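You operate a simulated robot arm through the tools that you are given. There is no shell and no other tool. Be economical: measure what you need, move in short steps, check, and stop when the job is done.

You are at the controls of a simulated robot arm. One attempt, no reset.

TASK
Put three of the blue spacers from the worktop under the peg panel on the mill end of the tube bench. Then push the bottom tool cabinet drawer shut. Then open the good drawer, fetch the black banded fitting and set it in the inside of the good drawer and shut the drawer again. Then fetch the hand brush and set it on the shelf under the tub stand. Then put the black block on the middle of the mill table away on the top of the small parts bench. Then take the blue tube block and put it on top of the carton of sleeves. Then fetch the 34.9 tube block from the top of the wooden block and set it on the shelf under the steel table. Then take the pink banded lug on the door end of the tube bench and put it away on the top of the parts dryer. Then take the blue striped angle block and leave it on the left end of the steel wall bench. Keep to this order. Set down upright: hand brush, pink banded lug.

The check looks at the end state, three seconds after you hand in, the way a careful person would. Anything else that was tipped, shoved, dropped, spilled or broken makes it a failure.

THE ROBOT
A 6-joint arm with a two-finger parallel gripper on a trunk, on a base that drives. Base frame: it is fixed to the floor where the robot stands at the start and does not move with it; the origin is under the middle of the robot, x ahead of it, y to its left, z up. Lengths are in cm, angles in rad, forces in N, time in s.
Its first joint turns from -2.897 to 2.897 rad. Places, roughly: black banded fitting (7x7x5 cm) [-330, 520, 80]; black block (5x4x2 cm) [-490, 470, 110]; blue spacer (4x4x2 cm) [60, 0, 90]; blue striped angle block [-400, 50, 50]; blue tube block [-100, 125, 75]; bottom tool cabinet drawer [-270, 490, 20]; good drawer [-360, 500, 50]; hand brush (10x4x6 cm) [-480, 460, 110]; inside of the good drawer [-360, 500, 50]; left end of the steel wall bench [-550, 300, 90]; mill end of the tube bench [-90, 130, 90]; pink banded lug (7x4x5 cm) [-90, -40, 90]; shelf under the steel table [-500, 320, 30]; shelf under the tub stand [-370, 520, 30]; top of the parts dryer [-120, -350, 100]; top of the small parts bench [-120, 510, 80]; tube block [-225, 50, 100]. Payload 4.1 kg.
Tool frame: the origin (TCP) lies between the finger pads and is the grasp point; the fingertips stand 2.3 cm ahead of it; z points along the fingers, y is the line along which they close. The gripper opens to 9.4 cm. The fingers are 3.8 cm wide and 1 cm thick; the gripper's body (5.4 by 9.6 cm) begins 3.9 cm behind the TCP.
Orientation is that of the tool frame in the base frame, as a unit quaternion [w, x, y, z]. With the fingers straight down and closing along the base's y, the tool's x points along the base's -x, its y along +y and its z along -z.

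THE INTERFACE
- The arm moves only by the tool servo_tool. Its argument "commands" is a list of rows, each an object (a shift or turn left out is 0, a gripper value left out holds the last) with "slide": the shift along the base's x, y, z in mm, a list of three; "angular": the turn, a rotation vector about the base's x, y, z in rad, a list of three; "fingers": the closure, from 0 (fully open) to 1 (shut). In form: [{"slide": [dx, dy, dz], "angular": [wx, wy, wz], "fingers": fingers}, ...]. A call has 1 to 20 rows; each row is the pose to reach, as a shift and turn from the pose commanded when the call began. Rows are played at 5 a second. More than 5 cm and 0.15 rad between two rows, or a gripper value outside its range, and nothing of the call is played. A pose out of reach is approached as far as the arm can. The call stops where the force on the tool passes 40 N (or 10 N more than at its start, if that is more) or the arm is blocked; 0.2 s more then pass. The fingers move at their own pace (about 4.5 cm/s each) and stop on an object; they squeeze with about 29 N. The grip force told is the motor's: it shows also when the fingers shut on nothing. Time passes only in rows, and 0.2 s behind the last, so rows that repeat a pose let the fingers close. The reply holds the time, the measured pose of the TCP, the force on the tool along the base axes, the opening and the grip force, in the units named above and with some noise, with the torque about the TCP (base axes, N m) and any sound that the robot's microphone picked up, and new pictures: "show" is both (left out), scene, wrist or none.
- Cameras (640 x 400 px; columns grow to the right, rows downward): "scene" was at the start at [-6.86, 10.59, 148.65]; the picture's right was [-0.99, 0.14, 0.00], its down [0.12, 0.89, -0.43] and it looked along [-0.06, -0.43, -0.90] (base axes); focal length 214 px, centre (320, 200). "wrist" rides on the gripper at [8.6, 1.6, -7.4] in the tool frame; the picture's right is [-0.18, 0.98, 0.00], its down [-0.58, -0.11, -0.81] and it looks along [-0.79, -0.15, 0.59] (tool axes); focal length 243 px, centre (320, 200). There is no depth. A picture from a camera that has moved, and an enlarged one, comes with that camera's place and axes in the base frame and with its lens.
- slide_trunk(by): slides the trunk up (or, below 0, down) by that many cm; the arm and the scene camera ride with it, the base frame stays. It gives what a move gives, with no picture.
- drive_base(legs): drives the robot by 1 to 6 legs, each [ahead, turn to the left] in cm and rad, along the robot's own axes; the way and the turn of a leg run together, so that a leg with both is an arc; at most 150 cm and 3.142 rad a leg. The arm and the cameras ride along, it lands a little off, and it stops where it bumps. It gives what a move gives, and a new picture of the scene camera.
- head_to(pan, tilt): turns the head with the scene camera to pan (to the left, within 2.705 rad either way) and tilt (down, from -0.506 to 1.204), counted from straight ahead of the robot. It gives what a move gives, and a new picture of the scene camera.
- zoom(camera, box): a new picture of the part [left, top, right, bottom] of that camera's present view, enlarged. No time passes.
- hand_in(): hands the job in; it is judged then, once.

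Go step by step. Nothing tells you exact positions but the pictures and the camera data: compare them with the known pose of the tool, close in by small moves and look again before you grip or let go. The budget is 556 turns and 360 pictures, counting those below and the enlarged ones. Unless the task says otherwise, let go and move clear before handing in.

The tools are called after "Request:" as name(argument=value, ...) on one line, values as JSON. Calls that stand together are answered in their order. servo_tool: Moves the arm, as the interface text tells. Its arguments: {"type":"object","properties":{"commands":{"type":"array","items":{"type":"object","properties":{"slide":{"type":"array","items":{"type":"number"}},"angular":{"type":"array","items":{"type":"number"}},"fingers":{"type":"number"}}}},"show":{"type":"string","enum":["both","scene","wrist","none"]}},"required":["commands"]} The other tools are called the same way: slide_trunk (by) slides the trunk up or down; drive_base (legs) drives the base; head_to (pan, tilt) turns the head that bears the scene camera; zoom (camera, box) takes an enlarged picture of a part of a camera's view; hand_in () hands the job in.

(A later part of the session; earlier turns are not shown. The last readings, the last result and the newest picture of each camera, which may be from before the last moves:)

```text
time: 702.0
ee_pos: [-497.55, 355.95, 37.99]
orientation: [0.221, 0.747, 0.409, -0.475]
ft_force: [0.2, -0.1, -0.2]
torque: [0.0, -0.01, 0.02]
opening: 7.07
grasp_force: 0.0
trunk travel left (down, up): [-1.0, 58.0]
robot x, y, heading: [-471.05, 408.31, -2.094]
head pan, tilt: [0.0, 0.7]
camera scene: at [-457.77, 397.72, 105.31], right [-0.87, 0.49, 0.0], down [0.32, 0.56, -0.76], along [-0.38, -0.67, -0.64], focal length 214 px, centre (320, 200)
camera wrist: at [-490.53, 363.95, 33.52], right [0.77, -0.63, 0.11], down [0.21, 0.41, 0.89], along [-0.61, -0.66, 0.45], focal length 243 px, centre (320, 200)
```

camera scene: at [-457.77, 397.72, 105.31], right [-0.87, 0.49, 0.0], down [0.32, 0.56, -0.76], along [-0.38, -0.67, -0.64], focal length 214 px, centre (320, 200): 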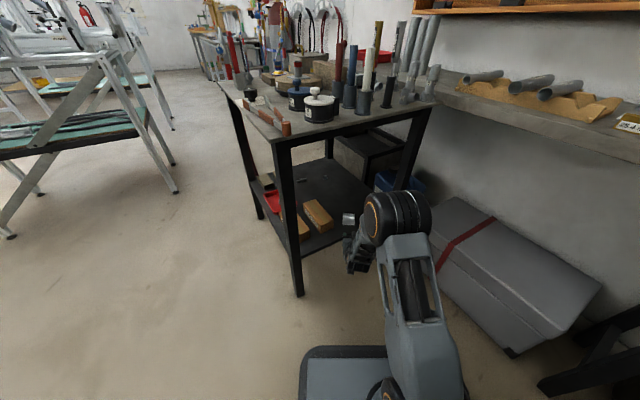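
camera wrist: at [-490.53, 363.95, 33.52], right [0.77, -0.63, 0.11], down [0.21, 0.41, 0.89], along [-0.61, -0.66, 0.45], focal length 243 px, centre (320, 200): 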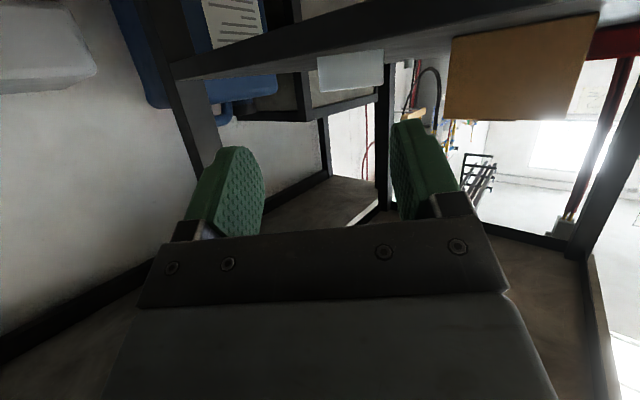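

Request:
zoom(camera="scene", box=[240, 140, 440, 290])

```text
2.67 times, centred on (340, 215) of scene
camera zoom: at [-457.77, 397.72, 105.31], right [-0.87, 0.49, 0.0], down [0.32, 0.56, -0.76], along [-0.38, -0.67, -0.64], focal length 572 px, centre (267, 160)
```

zoom: 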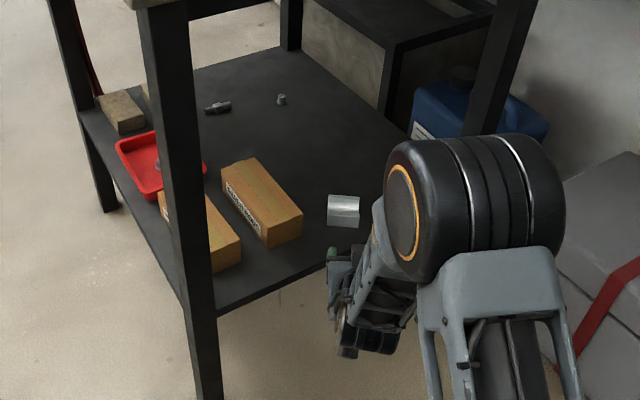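

Request:
drive_base(legs=[[-5, 0]])

Request:
slide_trunk(by=40)

Request:
slide_trunk(by=17.5)

Request:
servo_tool(commands=[{"slide": [0, 0, 30]}, {"slide": [0, 0, 60]}, {"slide": [0, 0, 90]}])

```text
time: 702.9
ee_pos: [-495.25, 360.2, 38.09]
orientation: [0.221, 0.747, 0.409, -0.476]
ft_force: [0.2, -0.5, -0.1]
torque: [-0.01, -0.04, 0.02]
opening: 7.04
grasp_force: 0.0
trunk travel left (down, up): [-1.0, 58.0]
robot x, y, heading: [-468.55, 412.66, -2.082]
head pan, tilt: [0.0, 0.7]
camera scene: at [-455.33, 402.02, 105.31], right [-0.87, 0.49, 0.0], down [0.32, 0.56, -0.76], along [-0.38, -0.67, -0.64], focal length 214 px, centre (320, 200)
```

scene: 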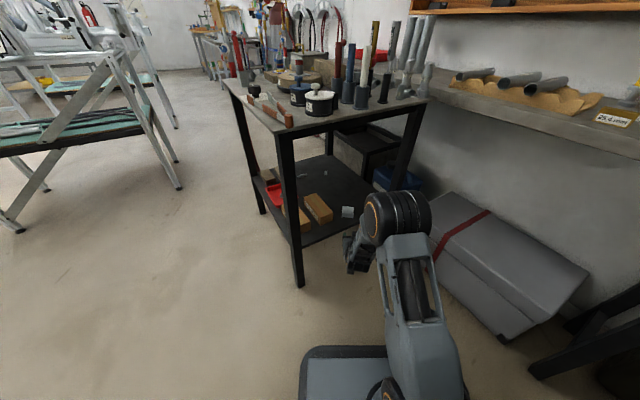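

```text
time: 706.7
ee_pos: [-495.11, 360.29, 78.12]
orientation: [0.221, 0.747, 0.409, -0.476]
ft_force: [-0.4, 0.1, 0.3]
torque: [0.0, 0.02, -0.01]
opening: 7.03
grasp_force: 0.1
trunk travel left (down, up): [-41.0, 18.0]
robot x, y, heading: [-468.21, 412.64, -2.087]
head pan, tilt: [0.0, 0.7]
```

```text
time: 708.7
ee_pos: [-495.22, 360.15, 95.5]
orientation: [0.221, 0.747, 0.409, -0.476]
ft_force: [0.5, -0.5, -1.1]
torque: [0.03, -0.01, 0.02]
opening: 7.05
grasp_force: 0.1
trunk travel left (down, up): [-58.5, 0.5]
robot x, y, heading: [-468.21, 412.31, -2.08]
head pan, tilt: [0.0, 0.7]
```

```text
time: 709.5
ee_pos: [-495.16, 360.1, 104.53]
orientation: [0.221, 0.747, 0.408, -0.476]
ft_force: [0.5, 0.1, 0.1]
torque: [-0.01, -0.03, -0.02]
opening: 7.06
grasp_force: 0.1
trunk travel left (down, up): [-58.5, 0.5]
robot x, y, heading: [-468.53, 412.05, -2.086]
head pan, tilt: [0.0, 0.7]
camera scene: at [-455.31, 402.05, 162.81], right [-0.87, 0.49, 0.0], down [0.32, 0.56, -0.77], along [-0.38, -0.67, -0.64], focal length 214 px, centre (320, 200)
camera wrist: at [-488.12, 368.17, 100.12], right [0.77, -0.63, 0.11], down [0.21, 0.41, 0.89], along [-0.61, -0.66, 0.45], focal length 243 px, centre (320, 200)
```

scene: 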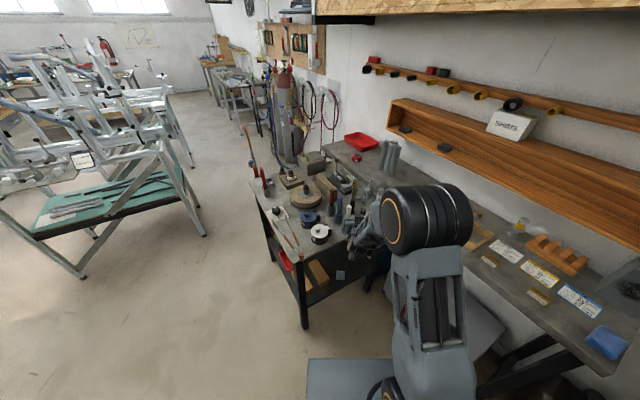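
wrist: 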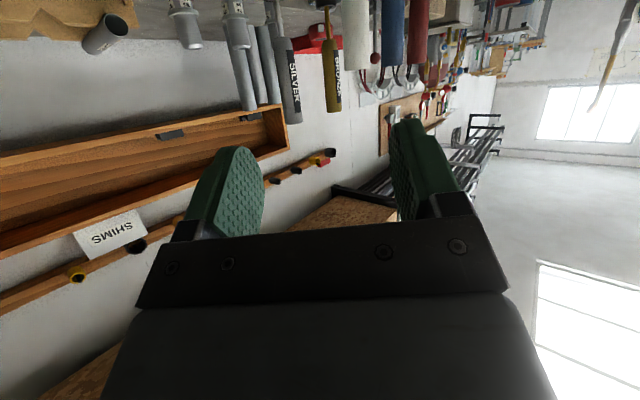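

Request:
servo_tool(commands=[{"slide": [5, 10, 10], "angular": [0.111, -0.082, 0]}, {"slide": [10, 20, 15], "angular": [0.222, -0.164, 0]}, {"slide": [15, 30, 20], "angular": [0.333, -0.246, 0]}, {"slide": [20, 40, 20], "angular": [0.444, -0.328, 0]}, {"slide": [25, 50, 20], "angular": [0.555, -0.41, 0]}, {"slide": [30, 60, 20], "angular": [0.666, -0.492, 0]}, {"slide": [40, 80, 20], "angular": [0.777, -0.574, 0]}, {"slide": [60, 110, 20], "angular": [0.888, -0.656, 0]}], show="none")

```text
time: 711.3
ee_pos: [-489.18, 371.01, 106.65]
orientation: [0.0, 0.877, 0.48, 0.001]
ft_force: [0.0, 0.5, -0.5]
torque: [0.01, 0.0, 0.02]
opening: 7.05
grasp_force: 0.2
out of reach, approached as far as the arm can: row 3, 4
trunk travel left (down, up): [-58.5, 0.5]
robot x, y, heading: [-468.51, 412.17, -2.086]
head pan, tilt: [0.0, 0.7]
```

Request:
drive_base(legs=[[0, 2.08], [150, 0], [150, 0]])

Request:
head_to(pan=0, tilt=0.6)

```text
time: 730.6
ee_pos: [-124.66, 427.68, 106.59]
orientation: [-0.001, 0.006, 1.0, 0.0]
ft_force: [0.3, 0.1, 0.3]
torque: [0.01, -0.02, 0.0]
opening: 7.04
grasp_force: 0.1
trunk travel left (down, up): [-58.5, 0.5]
robot x, y, heading: [-170.51, 423.06, 0.046]
head pan, tilt: [0.0, 0.7]
camera scene: at [-168.87, 440.0, 162.81], right [0.05, -1.0, 0.0], down [-0.64, -0.03, -0.76], along [0.76, 0.04, -0.64], focal length 214 px, centre (320, 200)
```

scene: 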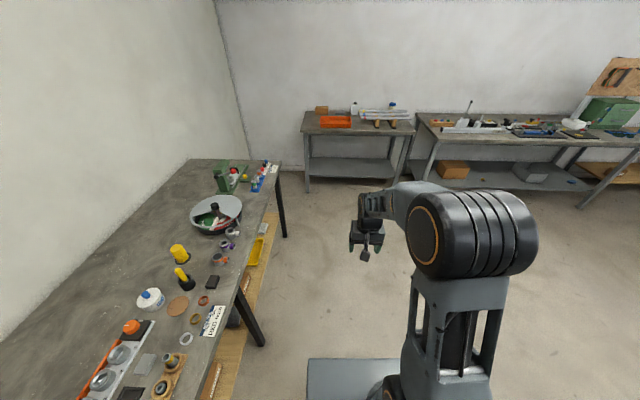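

```text
time: 731.3
ee_pos: [-124.77, 427.75, 106.5]
orientation: [0.0, 0.005, 1.0, 0.001]
ft_force: [-0.4, 0.4, -0.3]
torque: [-0.02, 0.05, 0.06]
opening: 7.05
grasp_force: 0.1
trunk travel left (down, up): [-58.5, 0.5]
robot x, y, heading: [-170.26, 423.53, 0.048]
head pan, tilt: [0.0, 0.6]
camera scene: at [-168.54, 440.01, 163.67], right [0.05, -1.0, 0.0], down [-0.56, -0.03, -0.82], along [0.82, 0.04, -0.57], focal length 214 px, centre (320, 200)
```

scene: 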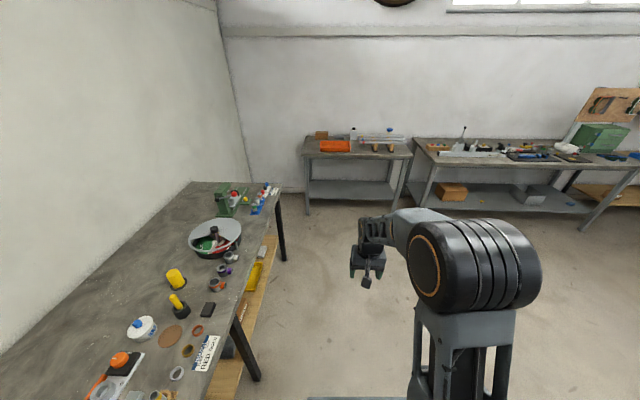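

Request:
drive_base(legs=[[31, 0], [0, -1.63], [150, 0], [42, 0], [0, -0.31], [90, 0]])

```text
time: 751.9
ee_pos: [-186.16, 103.93, 106.58]
orientation: [0.0, 0.828, 0.561, 0.0]
ft_force: [0.3, 0.2, -0.7]
torque: [0.01, 0.04, -0.02]
opening: 7.07
grasp_force: 0.0
trunk travel left (down, up): [-58.5, 0.5]
robot x, y, heading: [-173.28, 148.28, -1.897]
head pan, tilt: [0.0, 0.6]
camera scene: at [-158.79, 140.26, 163.68], right [-0.95, 0.32, 0.0], down [0.18, 0.54, -0.82], along [-0.26, -0.78, -0.57], focal length 214 px, centre (320, 200)
```

scene: 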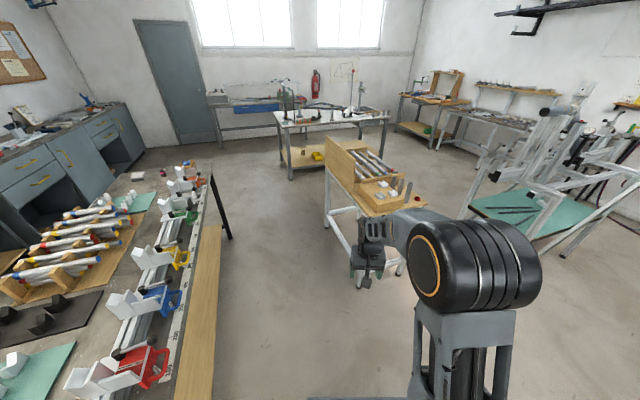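

Request:
drive_base(legs=[[0, 0.33], [150, 0], [100, 0], [0, 1.58], [75, 0], [0, 1.57]])

Request:
head_to(pan=0, tilt=0.8)

```text
time: 776.5
ee_pos: [-104.32, -49.98, 106.54]
orientation: [0.0, 0.711, -0.703, 0.0]
ft_force: [0.0, -1.3, 0.0]
torque: [0.0, 0.03, -0.04]
opening: 7.05
grasp_force: 0.0
trunk travel left (down, up): [-58.5, 0.5]
robot x, y, heading: [-99.01, -96.09, 1.64]
head pan, tilt: [0.0, 0.6]
camera scene: at [-115.65, -94.11, 163.68], right [1.0, 0.07, 0.0], down [0.04, -0.56, -0.83], along [-0.06, 0.82, -0.56], focal length 214 px, centre (320, 200)
```

scene: 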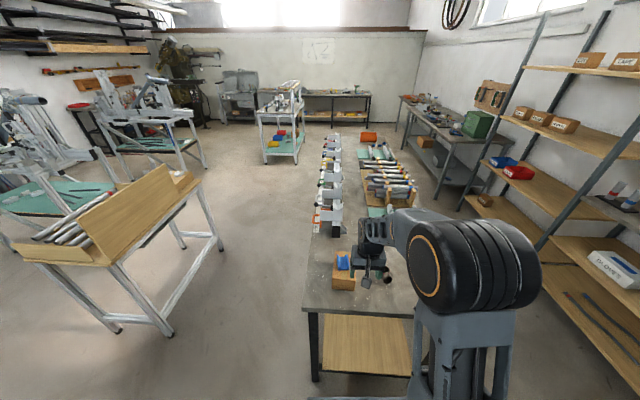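

```text
time: 777.2
ee_pos: [-104.2, -50.07, 106.56]
orientation: [0.0, 0.711, -0.703, -0.001]
ft_force: [-0.2, -0.6, 0.9]
torque: [-0.04, 0.01, 0.0]
opening: 7.05
grasp_force: 0.0
trunk travel left (down, up): [-58.5, 0.5]
robot x, y, heading: [-98.82, -95.99, 1.636]
head pan, tilt: [0.0, 0.799]
camera scene: at [-115.59, -94.87, 161.99], right [1.0, 0.07, 0.0], down [0.05, -0.71, -0.7], along [-0.05, 0.7, -0.72], focal length 214 px, centre (320, 200)
```

scene: 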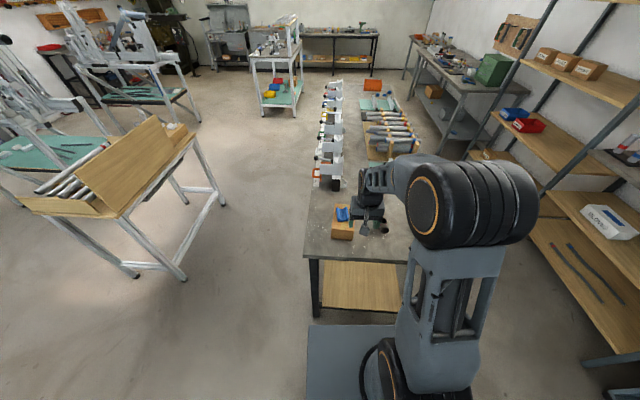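

Request:
servo_tool(commands=[{"slide": [35, 0, 20], "fingers": 0.2}, {"slide": [70, 5, 30]}, {"slide": [80, 30, 30]}], show="wrist")

```text
time: 778.0
ee_pos: [-96.37, -46.94, 109.59]
orientation: [0.0, 0.711, -0.703, 0.0]
ft_force: [-0.1, -0.9, 0.4]
torque: [0.0, -0.01, 0.02]
opening: 7.52
grasp_force: 0.0
trunk travel left (down, up): [-58.5, 0.5]
robot x, y, heading: [-98.81, -96.12, 1.642]
head pan, tilt: [0.0, 0.799]
camera wrist: at [-97.85, -55.57, 117.19], right [-0.99, 0.17, 0.0], down [0.1, 0.58, 0.81], along [0.14, 0.79, -0.59], focal length 243 px, centre (320, 200)
```

wrist: 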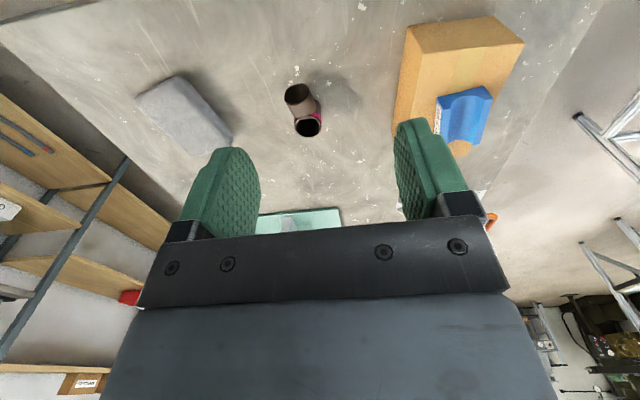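

Request:
zoom(camera="wrist", box=[260, 60, 380, 150])

```text
4.44 times, centred on (320, 105) of wrist
camera zoom: at [-97.85, -55.57, 117.19], right [-0.99, 0.17, 0.0], down [0.1, 0.58, 0.81], along [0.14, 0.79, -0.59], focal length 1078 px, centre (320, 622)
```

zoom: 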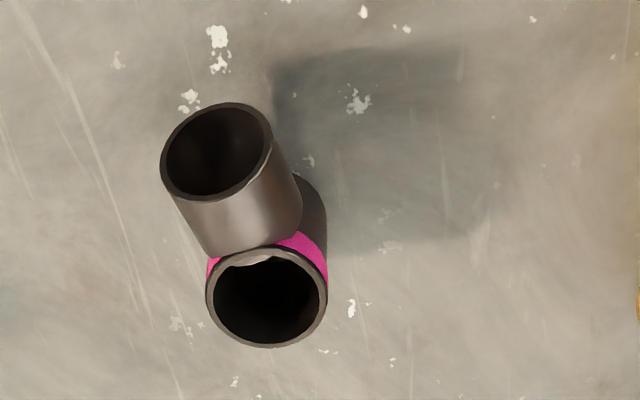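

Request:
servo_tool(commands=[{"slide": [15, 40, -20]}, {"slide": [30, 80, -40]}, {"slide": [34, 108, -80]}, {"slide": [34, 108, -110]}], show="wrist")

```text
time: 779.0
ee_pos: [-92.79, -36.34, 98.54]
orientation: [0.0, 0.711, -0.703, 0.001]
ft_force: [-0.5, -0.1, -0.2]
torque: [0.01, 0.0, 0.04]
opening: 7.52
grasp_force: 0.0
trunk travel left (down, up): [-58.5, 0.5]
robot x, y, heading: [-98.88, -96.15, 1.638]
head pan, tilt: [0.0, 0.799]
camera wrist: at [-94.37, -44.91, 106.01], right [-0.99, 0.17, 0.0], down [0.1, 0.58, 0.81], along [0.14, 0.79, -0.59], focal length 243 px, centre (320, 200)
```

wrist: 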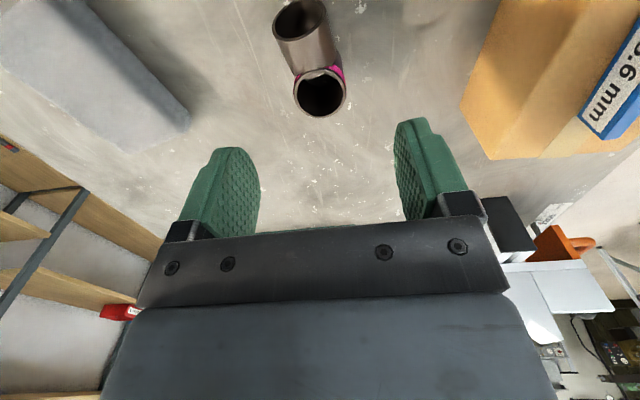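

Request:
servo_tool(commands=[{"slide": [0, 2, -40]}, {"slide": [0, 2, -75]}, {"slide": [0, 2, -88]}], show="wrist")

```text
time: 779.8
ee_pos: [-92.63, -36.08, 90.13]
orientation: [-0.001, 0.711, -0.703, 0.0]
ft_force: [-0.1, -0.6, 0.0]
torque: [-0.02, -0.04, 0.03]
opening: 7.52
grasp_force: 0.1
trunk travel left (down, up): [-58.5, 0.5]
robot x, y, heading: [-98.93, -95.83, 1.636]
head pan, tilt: [0.0, 0.799]
camera wrist: at [-94.29, -44.68, 97.44], right [-0.99, 0.17, 0.0], down [0.1, 0.58, 0.81], along [0.14, 0.79, -0.59], focal length 243 px, centre (320, 200)
```

wrist: 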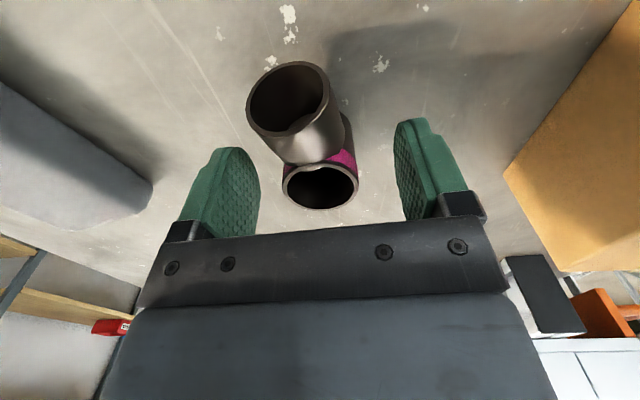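

Request:
servo_tool(commands=[{"slide": [0, 3, -8]}, {"slide": [0, 3, -8], "fingers": 0.45}, {"slide": [0, 3, -8], "fingers": 0.6}, {"slide": [0, 3, -8], "fingers": 1}, {"slide": [0, 3, -8], "fingers": 1}, {"slide": [0, 3, -8], "fingers": 1}], show="wrist")

```text
time: 781.2
ee_pos: [-92.81, -35.8, 89.18]
orientation: [0.0, 0.712, -0.703, 0.001]
ft_force: [0.5, 0.1, -0.8]
torque: [-0.02, -0.02, 0.01]
opening: 3.59
grasp_force: 29.3
trunk travel left (down, up): [-58.5, 0.5]
robot x, y, heading: [-99.33, -95.9, 1.64]
head pan, tilt: [0.0, 0.799]
camera wrist: at [-94.32, -44.38, 96.59], right [-0.99, 0.17, 0.0], down [0.1, 0.58, 0.81], along [0.14, 0.79, -0.59], focal length 243 px, centre (320, 200)
```

wrist: 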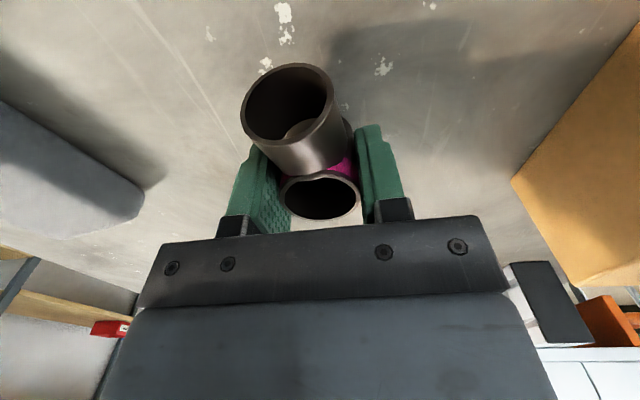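

Request:
servo_tool(commands=[{"slide": [0, 0, 3]}, {"slide": [0, 0, 10]}, {"slide": [0, 0, 22]}, {"slide": [0, 0, 45]}, {"slide": [0, 0, 90]}, {"slide": [0, -20, 130]}, {"slide": [-10, -60, 150]}, {"slide": [-20, -105, 150]}, {"slide": [-30, -150, 150]}, {"slide": [-40, -195, 150]}, {"slide": [-50, -235, 150]}], show="wrist")

Request:
head_to(pan=-2.6, tilt=0.4)

```text
time: 783.6
ee_pos: [-98.13, -59.37, 104.01]
orientation: [-0.001, 0.711, -0.703, 0.0]
ft_force: [0.9, -0.7, -1.3]
torque: [0.04, -0.01, -0.01]
opening: 3.62
grasp_force: 29.2
trunk travel left (down, up): [-58.5, 0.5]
robot x, y, heading: [-99.06, -95.83, 1.643]
head pan, tilt: [0.0, 0.799]
camera wrist: at [-99.64, -67.94, 111.45], right [-0.99, 0.17, 0.0], down [0.1, 0.58, 0.81], along [0.14, 0.8, -0.59], focal length 243 px, centre (320, 200)
```

wrist: 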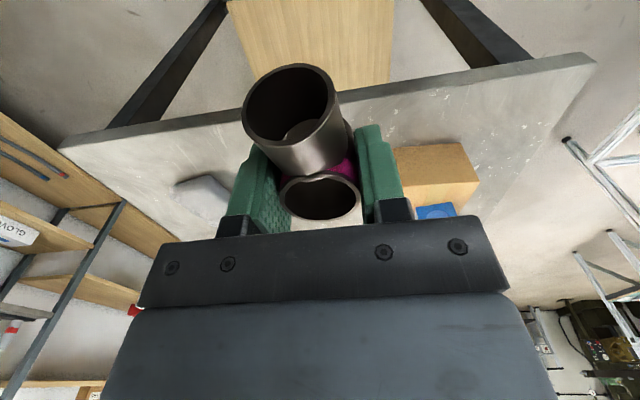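

```text
time: 785.9
ee_pos: [-98.07, -59.21, 104.03]
orientation: [0.0, 0.712, -0.702, -0.001]
ft_force: [0.2, -0.3, -2.6]
torque: [0.01, 0.03, 0.0]
opening: 3.61
grasp_force: 29.1
trunk travel left (down, up): [-58.5, 0.5]
robot x, y, heading: [-98.6, -95.39, 1.636]
head pan, tilt: [-2.601, 0.4]
camera scene: at [-109.74, -110.52, 165.5], right [-0.82, -0.57, 0.0], down [-0.22, 0.32, -0.92], along [0.53, -0.76, -0.39], focal length 214 px, centre (320, 200)
```

scene: 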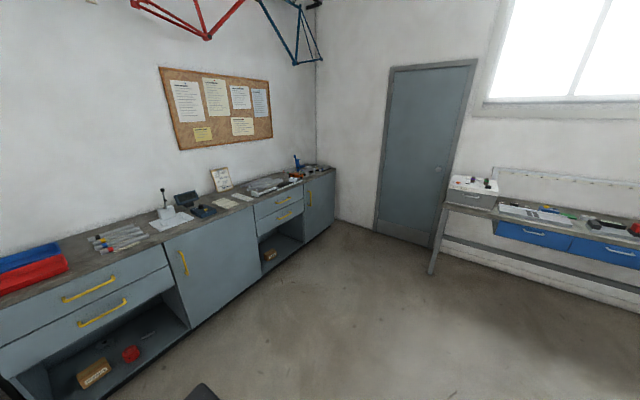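

Request:
zoom(camera="scene", box=[430, 160, 520, 230])

```text
5.71 times, centred on (475, 195) of scene
camera zoom: at [-109.74, -110.52, 165.5], right [-0.82, -0.57, 0.0], down [-0.22, 0.32, -0.92], along [0.53, -0.76, -0.39], focal length 1226 px, centre (-566, 229)
```

zoom: 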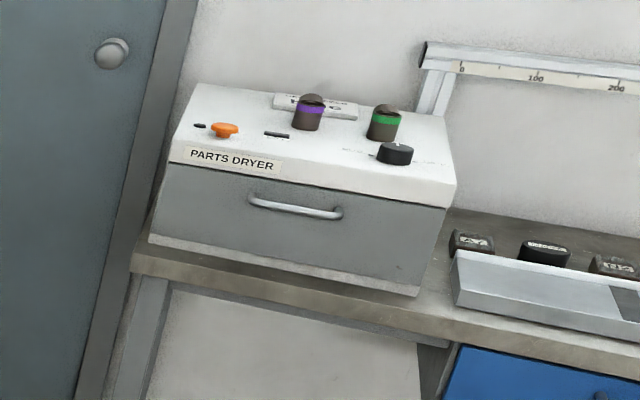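

Request:
drive_base(legs=[[0, 2.98], [150, 0], [35, 0]])

Request:
head_to(pan=0, tilt=0.6)

```text
time: 802.2
ee_pos: [-125.18, -316.2, 104.07]
orientation: [-0.001, 0.761, 0.649, 0.0]
ft_force: [-0.5, 0.3, -0.4]
torque: [-0.01, -0.03, 0.03]
opening: 3.58
grasp_force: 29.3
trunk travel left (down, up): [-58.5, 0.5]
robot x, y, heading: [-117.79, -280.26, -1.676]
head pan, tilt: [-2.601, 0.4]
camera scene: at [-104.95, -267.63, 165.51], right [0.91, 0.42, 0.0], down [0.16, -0.35, -0.92], along [-0.39, 0.83, -0.39], focal length 214 px, centre (320, 200)
```

scene: 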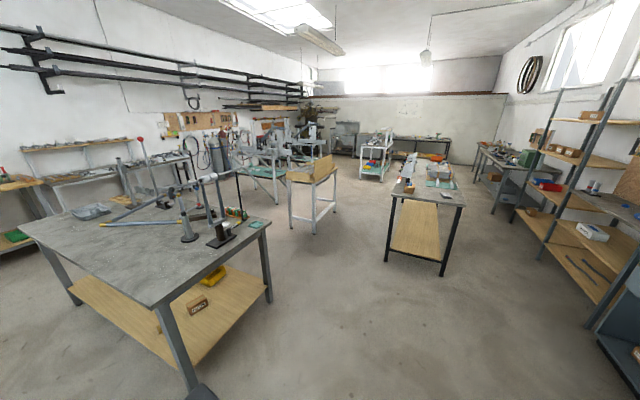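

```text
time: 804.5
ee_pos: [-125.25, -316.16, 104.03]
orientation: [0.0, 0.762, 0.648, 0.0]
ft_force: [-1.0, 0.3, -0.7]
torque: [0.0, 0.0, 0.03]
opening: 3.61
grasp_force: 29.2
trunk travel left (down, up): [-58.5, 0.5]
robot x, y, heading: [-118.1, -280.04, -1.676]
head pan, tilt: [0.0, 0.6]
camera scene: at [-101.94, -284.75, 163.68], right [-0.99, 0.1, 0.0], down [0.06, 0.56, -0.83], along [-0.09, -0.82, -0.56], focal length 214 px, centre (320, 200)
```

scene: 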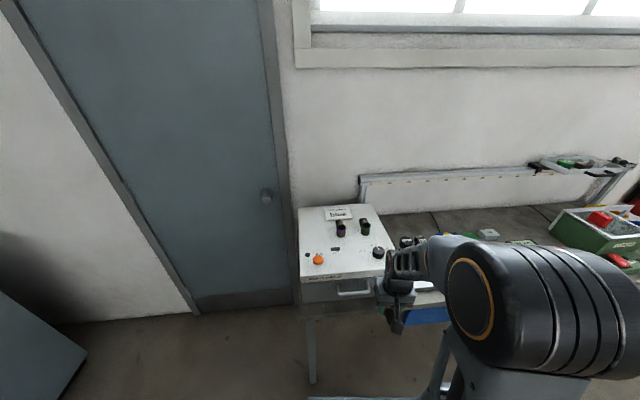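

Request:
zoom(camera="scene", box=[285, 190, 425, 310])

```text
3.33 times, centred on (355, 250) of scene
camera zoom: at [-101.94, -284.75, 163.68], right [-0.99, 0.1, 0.0], down [0.06, 0.56, -0.83], along [-0.09, -0.82, -0.56], focal length 715 px, centre (203, 33)
```

zoom: 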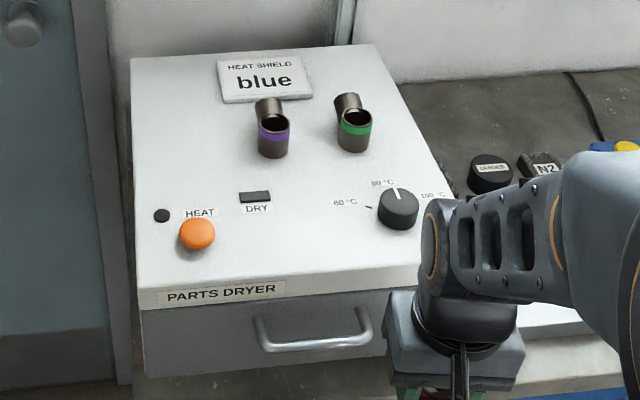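

Request:
servo_tool(commands=[{"slide": [0, 0, 45]}, {"slide": [0, 0, 90]}, {"slide": [0, 0, 130]}], show="none")

Request:
drive_base(legs=[[11, 0]])

Request:
servo_tool(commands=[{"slide": [45, 0, 0]}, {"slide": [90, 0, 0]}, {"slide": [130, -25, 0]}, {"slide": [160, -60, 0]}, {"slide": [172, -100, 0]}, {"slide": [178, -145, 0]}, {"slide": [182, -190, -10]}])

```text
time: 805.3
ee_pos: [-124.93, -315.87, 116.84]
orientation: [0.0, 0.761, 0.649, 0.0]
ft_force: [0.2, -1.1, -0.8]
torque: [-0.01, -0.03, 0.01]
opening: 3.57
grasp_force: 28.9
trunk travel left (down, up): [-58.5, 0.5]
robot x, y, heading: [-118.06, -280.61, -1.676]
head pan, tilt: [0.0, 0.6]
```

```text
time: 806.5
ee_pos: [-126.3, -327.22, 116.85]
orientation: [0.001, 0.762, 0.648, 0.0]
ft_force: [-0.1, -0.4, -0.4]
torque: [0.02, -0.03, 0.0]
opening: 3.58
grasp_force: 28.7
trunk travel left (down, up): [-58.5, 0.5]
robot x, y, heading: [-119.18, -291.4, -1.676]
head pan, tilt: [0.0, 0.6]
camera scene: at [-103.12, -295.97, 163.67], right [-0.99, 0.1, 0.0], down [0.06, 0.56, -0.82], along [-0.09, -0.82, -0.57], focal length 214 px, centre (320, 200)
```

scene: 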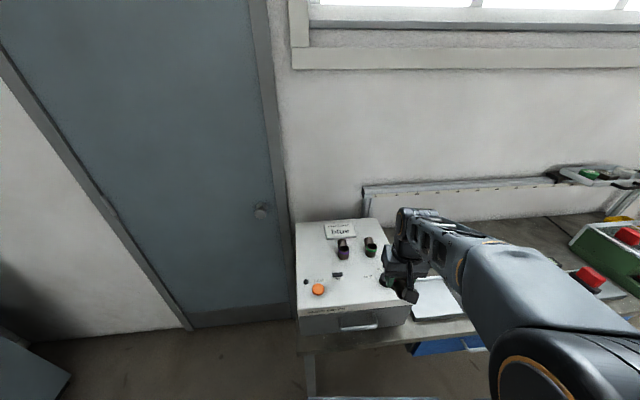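

```text
time: 808.1
ee_pos: [-108.16, -345.96, 115.88]
orientation: [0.0, 0.762, 0.648, -0.001]
ft_force: [-0.1, -0.4, -0.8]
torque: [0.0, 0.02, 0.0]
opening: 3.57
grasp_force: 29.2
trunk travel left (down, up): [-58.5, 0.5]
robot x, y, heading: [-119.62, -291.46, -1.679]
head pan, tilt: [0.0, 0.6]
camera scene: at [-103.08, -295.96, 163.67], right [-0.99, 0.1, 0.0], down [0.06, 0.56, -0.82], along [-0.09, -0.82, -0.57], focal length 214 px, centre (320, 200)
camera wrist: at [-105.25, -337.69, 123.32], right [0.94, -0.34, 0.0], down [-0.2, -0.56, 0.81], along [-0.27, -0.76, -0.59], focal length 243 px, centre (320, 200)
```

scene: 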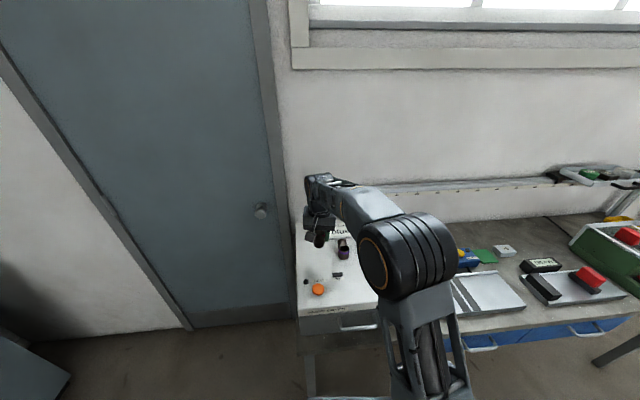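
wrist: 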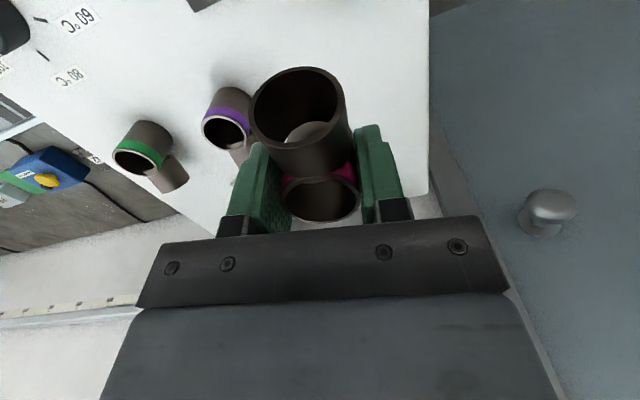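

Request:
servo_tool(commands=[{"slide": [0, 5, -30]}, {"slide": [0, 5, -60]}, {"slide": [0, 5, -75]}], show="wrist")

```text
time: 808.9
ee_pos: [-108.08, -345.49, 108.32]
orientation: [0.0, 0.762, 0.648, -0.001]
ft_force: [-0.2, -1.1, -0.7]
torque: [-0.01, 0.01, 0.01]
opening: 3.58
grasp_force: 29.0
trunk travel left (down, up): [-58.5, 0.5]
robot x, y, heading: [-119.4, -291.4, -1.678]
head pan, tilt: [0.0, 0.6]
camera wrist: at [-105.23, -337.07, 115.78], right [0.94, -0.34, 0.0], down [-0.2, -0.56, 0.81], along [-0.27, -0.76, -0.59], focal length 243 px, centre (320, 200)
```

wrist: 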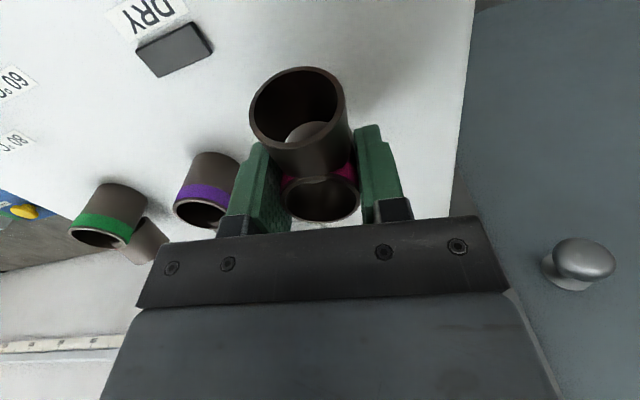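

Request:
servo_tool(commands=[{"slide": [0, 0, -3]}, {"slide": [0, 0, -6]}, {"slide": [0, 0, -9]}, {"slide": [0, 0, -12]}, {"slide": [0, 0, -15]}], show="wrist")

```text
time: 810.1
ee_pos: [-108.22, -345.61, 106.87]
orientation: [0.0, 0.761, 0.648, 0.0]
ft_force: [-0.4, 0.4, -0.1]
torque: [0.0, -0.01, 0.01]
opening: 3.57
grasp_force: 29.5
trunk travel left (down, up): [-58.5, 0.5]
robot x, y, heading: [-119.69, -291.18, -1.678]
head pan, tilt: [0.0, 0.6]
camera wrist: at [-105.22, -337.21, 114.26], right [0.94, -0.34, 0.0], down [-0.2, -0.56, 0.81], along [-0.27, -0.76, -0.59], focal length 243 px, centre (320, 200)
```

wrist: 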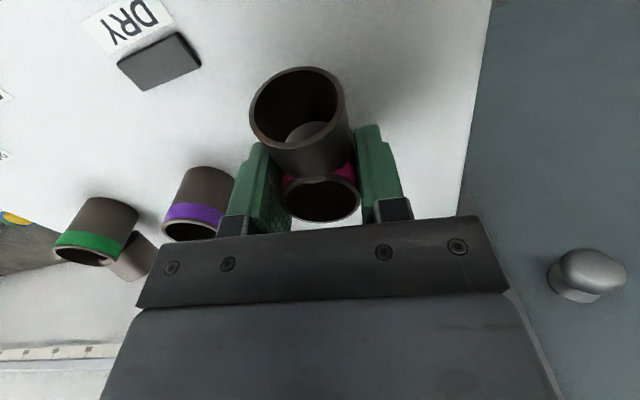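

Request:
servo_tool(commands=[{"slide": [8, 0, 0]}, {"slide": [8, 0, -3]}, {"slide": [8, 0, -6]}, {"slide": [8, 0, -9]}, {"slide": [8, 0, -12]}, {"slide": [8, 0, -14]}, {"slide": [8, 0, -16]}], show="wrist")

```text
time: 811.6
ee_pos: [-107.3, -345.76, 106.11]
orientation: [0.007, 0.762, 0.647, -0.004]
ft_force: [1.0, 0.8, 15.3]
torque: [0.22, 0.12, 0.02]
opening: 3.57
grasp_force: 29.4
trunk travel left (down, up): [-58.5, 0.5]
robot x, y, heading: [-119.06, -291.28, -1.677]
head pan, tilt: [0.0, 0.6]
stopped in row 7: the force on the tool passed its limit (the readings are from after the stop); the commanded pose is now the measured one
camera wrist: at [-104.31, -337.25, 113.35], right [0.94, -0.34, 0.01], down [-0.2, -0.54, 0.81], along [-0.27, -0.77, -0.58], focal length 243 px, centre (320, 200)
```

wrist: 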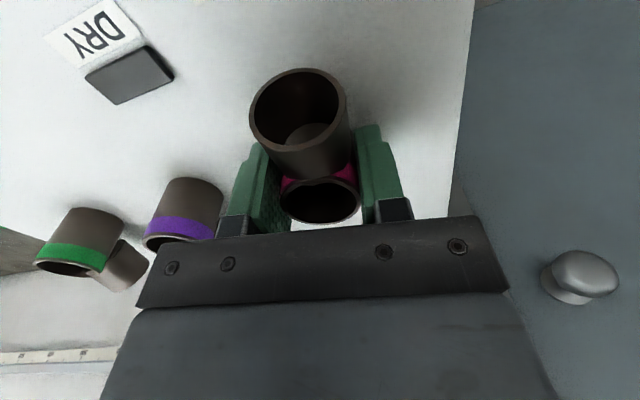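

Request:
servo_tool(commands=[{"slide": [0, 0, 1], "fingers": 0.58}, {"slide": [0, 0, 1], "fingers": 0.54}, {"slide": [0, 0, 1], "fingers": 0.5}, {"slide": [0, 0, 15], "fingers": 0.48}, {"slide": [0, 0, 45]}, {"slide": [0, 0, 90]}, {"slide": [0, 20, 125]}], show="wrist")

```text
time: 813.2
ee_pos: [-107.44, -343.88, 118.37]
orientation: [0.005, 0.762, 0.648, -0.003]
ft_force: [0.3, -0.3, 0.3]
torque: [0.02, 0.02, 0.03]
opening: 4.9
grasp_force: 0.2
trunk travel left (down, up): [-58.5, 0.5]
robot x, y, heading: [-119.24, -291.28, -1.673]
head pan, tilt: [0.0, 0.6]
camera wrist: at [-104.56, -335.41, 125.72], right [0.94, -0.34, 0.01], down [-0.2, -0.55, 0.81], along [-0.27, -0.76, -0.58], focal length 243 px, centre (320, 200)
```

wrist: 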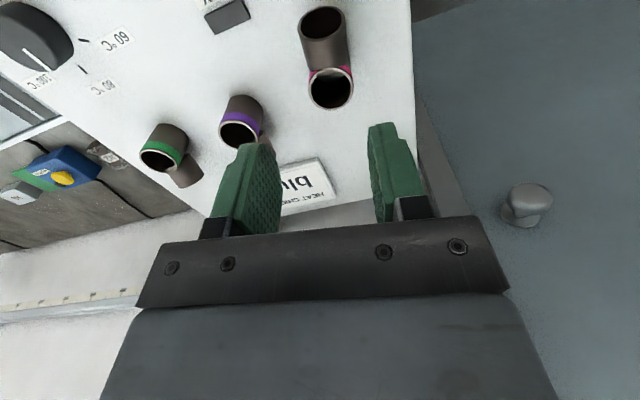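

Pink lug stands on the dryer. Last item: the blue striped angle block; I drive toward the jig stand in the west.

Request:
servo_tool(commands=[{"slide": [-20, 40, 0]}, {"slide": [-40, 80, 0]}, {"slide": [-60, 120, 0]}, {"slide": [-80, 155, 0]}], show="none")

Request:
drive_base(legs=[[-25, 0], [0, 3.14], [150, 0], [15, 0], [0, 1.68], [140, 0]])

Request:
head_to(pan=-0.4, tilt=0.45)

```text
time: 814.2
ee_pos: [-115.46, -328.01, 118.22]
orientation: [0.004, 0.762, 0.648, -0.003]
ft_force: [-0.4, 0.3, -0.2]
torque: [0.0, -0.02, -0.04]
opening: 4.9
grasp_force: 0.1
trunk travel left (down, up): [-58.5, 0.5]
robot x, y, heading: [-119.28, -291.38, -1.675]
head pan, tilt: [0.0, 0.6]
```

```text
time: 841.9
ee_pos: [-275.03, -113.42, 118.3]
orientation: [0.002, 1.0, -0.017, -0.004]
ft_force: [-0.4, -0.4, 0.5]
torque: [0.01, 0.02, 0.01]
opening: 4.89
grasp_force: 0.1
trunk travel left (down, up): [-58.5, 0.5]
robot x, y, heading: [-239.2, -104.94, -3.119]
head pan, tilt: [0.0, 0.6]
camera scene: at [-241.59, -121.68, 163.68], right [-0.02, 1.0, 0.0], down [0.56, 0.01, -0.83], along [-0.82, -0.02, -0.56], focal length 214 px, centre (320, 200)
```

scene: 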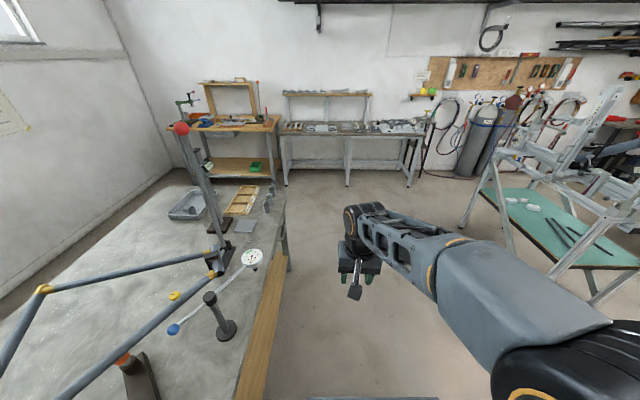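

```text
time: 842.8
ee_pos: [-275.15, -113.49, 118.2]
orientation: [0.001, 1.0, -0.017, -0.005]
ft_force: [0.5, 0.2, 0.1]
torque: [0.01, 0.01, 0.01]
opening: 4.91
grasp_force: 0.0
trunk travel left (down, up): [-58.5, 0.5]
robot x, y, heading: [-238.84, -105.01, -3.114]
head pan, tilt: [-0.4, 0.45]
camera scene: at [-241.28, -118.11, 165.03], right [0.37, 0.93, 0.0], down [0.4, -0.16, -0.9], along [-0.84, 0.33, -0.44], focal length 214 px, centre (320, 200)
```

scene: 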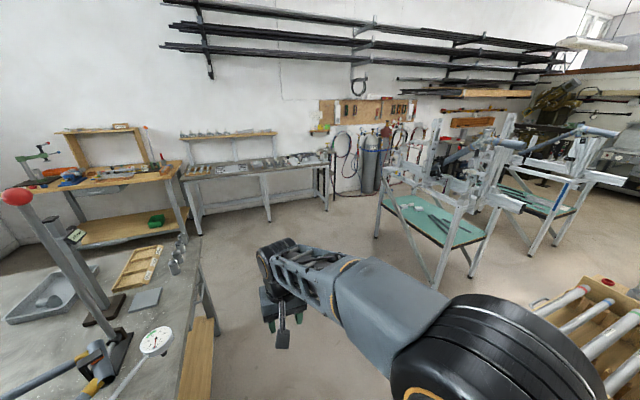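

Request:
zoom(camera="scene", box=[370, 180, 500, 270])

```text
4.44 times, centred on (435, 225) of scene
camera zoom: at [-241.28, -118.11, 165.03], right [0.37, 0.93, 0.0], down [0.4, -0.16, -0.9], along [-0.84, 0.33, -0.44], focal length 953 px, centre (-191, 89)
```

zoom: 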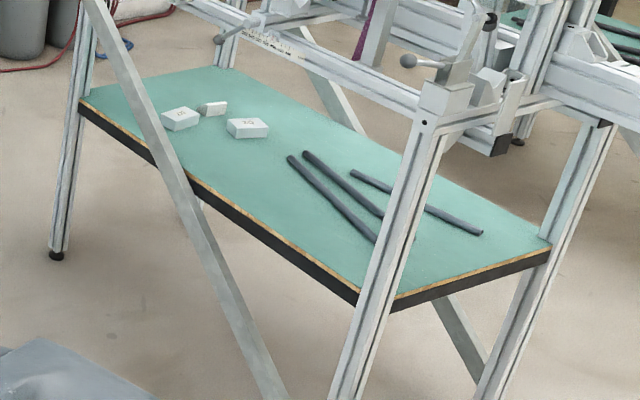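

Request:
drive_base(legs=[[0, -0.3], [100, 0], [0, -0.6]])

Request:
head_to(pan=0, tilt=0.6)

```text
time: 850.6
ee_pos: [-363.91, -53.02, 118.22]
orientation: [0.0, 0.888, -0.461, -0.004]
ft_force: [0.4, -0.6, 0.2]
torque: [0.01, -0.01, 0.0]
opening: 4.89
grasp_force: 0.0
trunk travel left (down, up): [-58.5, 0.5]
robot x, y, heading: [-335.49, -76.63, 2.239]
head pan, tilt: [-0.4, 0.45]
camera scene: at [-347.29, -82.86, 165.03], right [0.96, 0.27, 0.0], down [0.12, -0.42, -0.9], along [-0.24, 0.87, -0.44], focal length 214 px, centre (320, 200)
```

scene: 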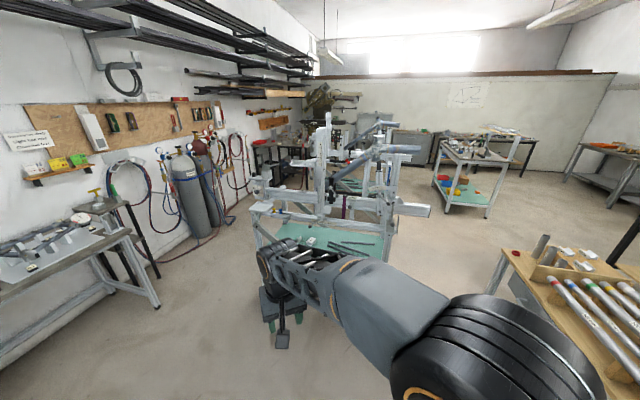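

```text
time: 851.5
ee_pos: [-364.05, -53.01, 118.25]
orientation: [-0.001, 0.888, -0.461, -0.005]
ft_force: [-0.1, -0.3, -0.3]
torque: [-0.05, 0.02, -0.01]
opening: 4.87
grasp_force: 0.0
trunk travel left (down, up): [-58.5, 0.5]
robot x, y, heading: [-335.67, -76.93, 2.237]
head pan, tilt: [0.0, 0.6]
camera scene: at [-350.33, -84.79, 163.68], right [0.79, 0.62, 0.0], down [0.35, -0.44, -0.83], along [-0.51, 0.65, -0.56], focal length 214 px, centre (320, 200)
```

scene: 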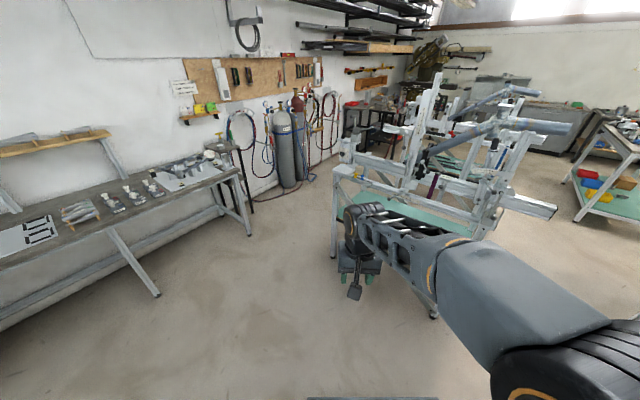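

Request:
drive_base(legs=[[0, 0.7]])

Request:
head_to(pan=-0.85, tilt=0.5)

Request:
zoom(camera="scene", box=[240, 170, 440, 310])

```text
time: 853.8
ee_pos: [-372.5, -77.17, 118.21]
orientation: [0.0, 0.992, -0.127, -0.005]
ft_force: [0.3, -0.4, 0.8]
torque: [0.0, -0.01, -0.01]
opening: 4.89
grasp_force: 0.1
trunk travel left (down, up): [-58.5, 0.5]
robot x, y, heading: [-335.4, -77.01, 2.941]
head pan, tilt: [0.0, 0.6]
camera scene: at [-341.57, -92.48, 163.68], right [0.2, 0.98, 0.0], down [0.55, -0.11, -0.83], along [-0.81, 0.16, -0.56], focal length 214 px, centre (320, 200)
```

scene: 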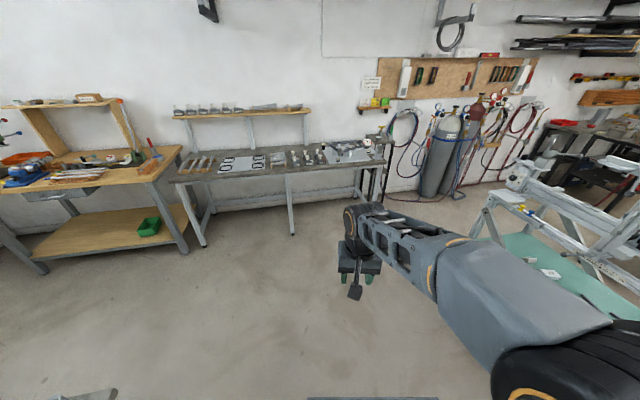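

```text
time: 855.0
ee_pos: [-372.41, -77.13, 118.34]
orientation: [0.001, 0.992, -0.127, -0.006]
ft_force: [-1.1, 0.2, 0.1]
torque: [0.0, 0.01, 0.0]
opening: 4.91
grasp_force: 0.0
trunk travel left (down, up): [-58.5, 0.5]
robot x, y, heading: [-335.4, -76.75, 2.944]
head pan, tilt: [-0.85, 0.499]
camera scene: at [-337.45, -86.33, 164.58], right [0.87, 0.5, 0.0], down [0.24, -0.41, -0.88], along [-0.44, 0.76, -0.48], focal length 214 px, centre (320, 200)
```

scene: 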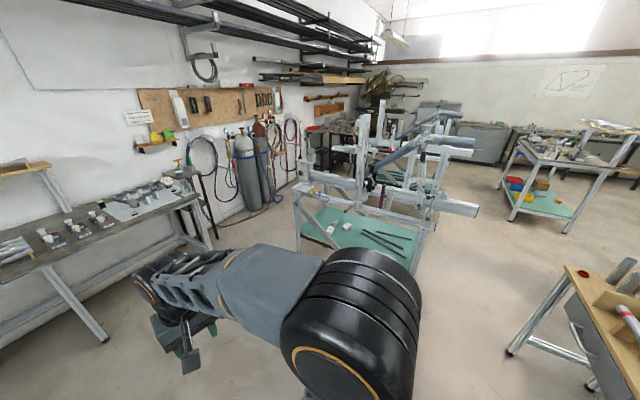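

```text
2.86 times, centred on (340, 240) of scene
camera zoom: at [-337.45, -86.33, 164.58], right [0.87, 0.5, 0.0], down [0.24, -0.41, -0.88], along [-0.44, 0.76, -0.48], focal length 613 px, centre (263, 86)
```

zoom: 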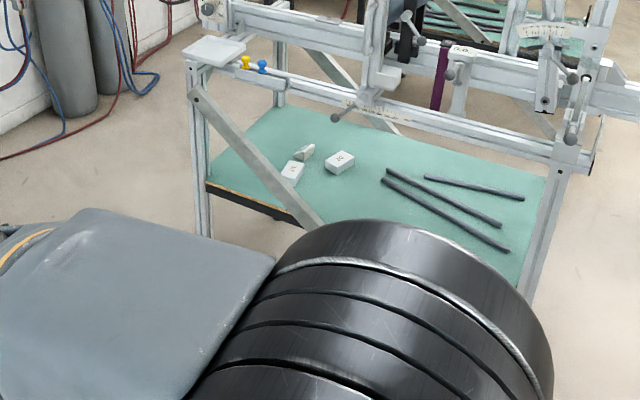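

Request:
zoom(camera="scene", box=[325, 210, 375, 245])

```text
11.43 times, centred on (350, 228) of scene
camera zoom: at [-337.45, -86.33, 164.58], right [0.87, 0.5, 0.0], down [0.24, -0.41, -0.88], along [-0.44, 0.76, -0.48], focal length 2451 px, centre (-23, -114)
```

zoom: 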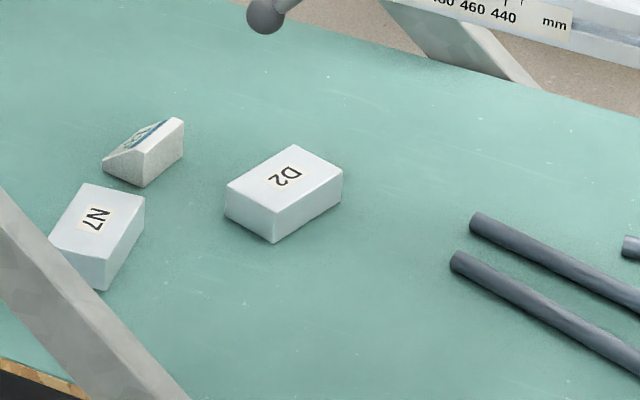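

Request:
zoom(camera="scene", box=[330, 217, 345, 228])

```text
16.00 times, centred on (338, 222) of scene
camera zoom: at [-337.45, -86.33, 164.58], right [0.87, 0.5, 0.0], down [0.24, -0.41, -0.88], along [-0.44, 0.76, -0.48], focal length 3432 px, centre (40, -160)
```

zoom: 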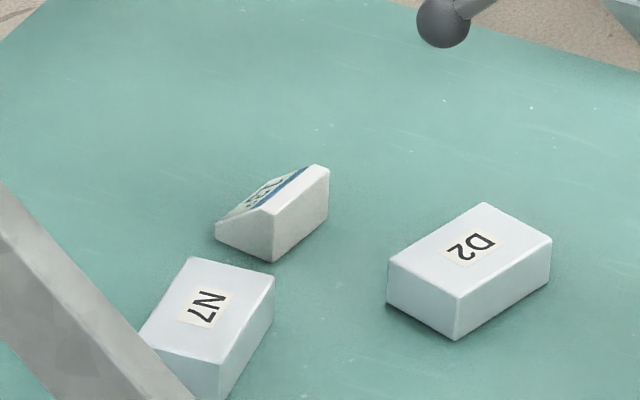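

Request:
drive_base(legs=[[70, 0], [0, -1.38], [56, 0]])

Request:
head_to(pan=0, tilt=0.9)

```text
time: 865.0
ee_pos: [-410.53, 29.68, 118.19]
orientation: [0.002, -0.684, 0.729, 0.004]
ft_force: [0.2, 1.4, 0.4]
torque: [0.01, 0.0, 0.0]
opening: 4.87
grasp_force: 0.1
trunk travel left (down, up): [-58.5, 0.5]
robot x, y, heading: [-403.23, -6.86, 1.563]
head pan, tilt: [-0.85, 0.499]
camera scene: at [-412.97, -6.47, 164.59], right [0.65, -0.76, 0.0], down [-0.36, -0.31, -0.88], along [0.66, 0.57, -0.48], focal length 214 px, centre (320, 200)
```

scene: 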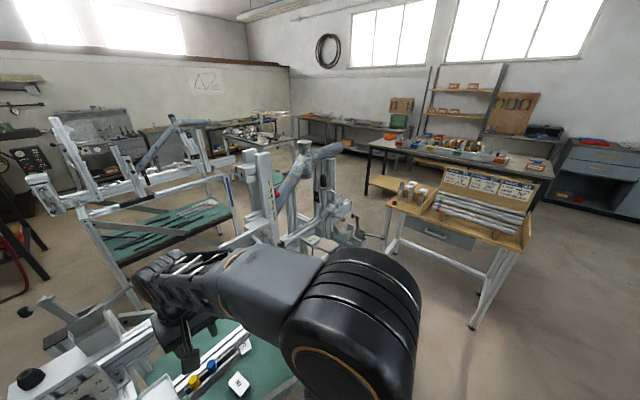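

```text
time: 866.2
ee_pos: [-410.51, 29.76, 118.17]
orientation: [0.002, -0.684, 0.73, 0.005]
ft_force: [0.3, 0.7, -0.5]
torque: [0.01, 0.02, -0.03]
opening: 4.9
grasp_force: 0.0
trunk travel left (down, up): [-58.5, 0.5]
robot x, y, heading: [-402.98, -6.86, 1.562]
head pan, tilt: [0.0, 0.901]
camera scene: at [-419.79, -4.91, 161.2], right [1.0, -0.01, 0.0], down [-0.01, -0.78, -0.62], along [0.01, 0.62, -0.78], focal length 214 px, centre (320, 200)
```

scene: 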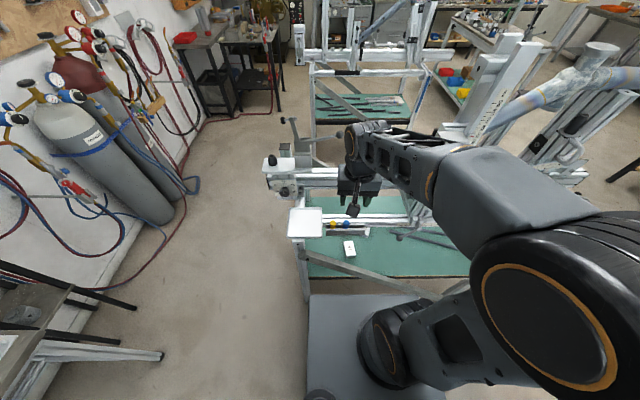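

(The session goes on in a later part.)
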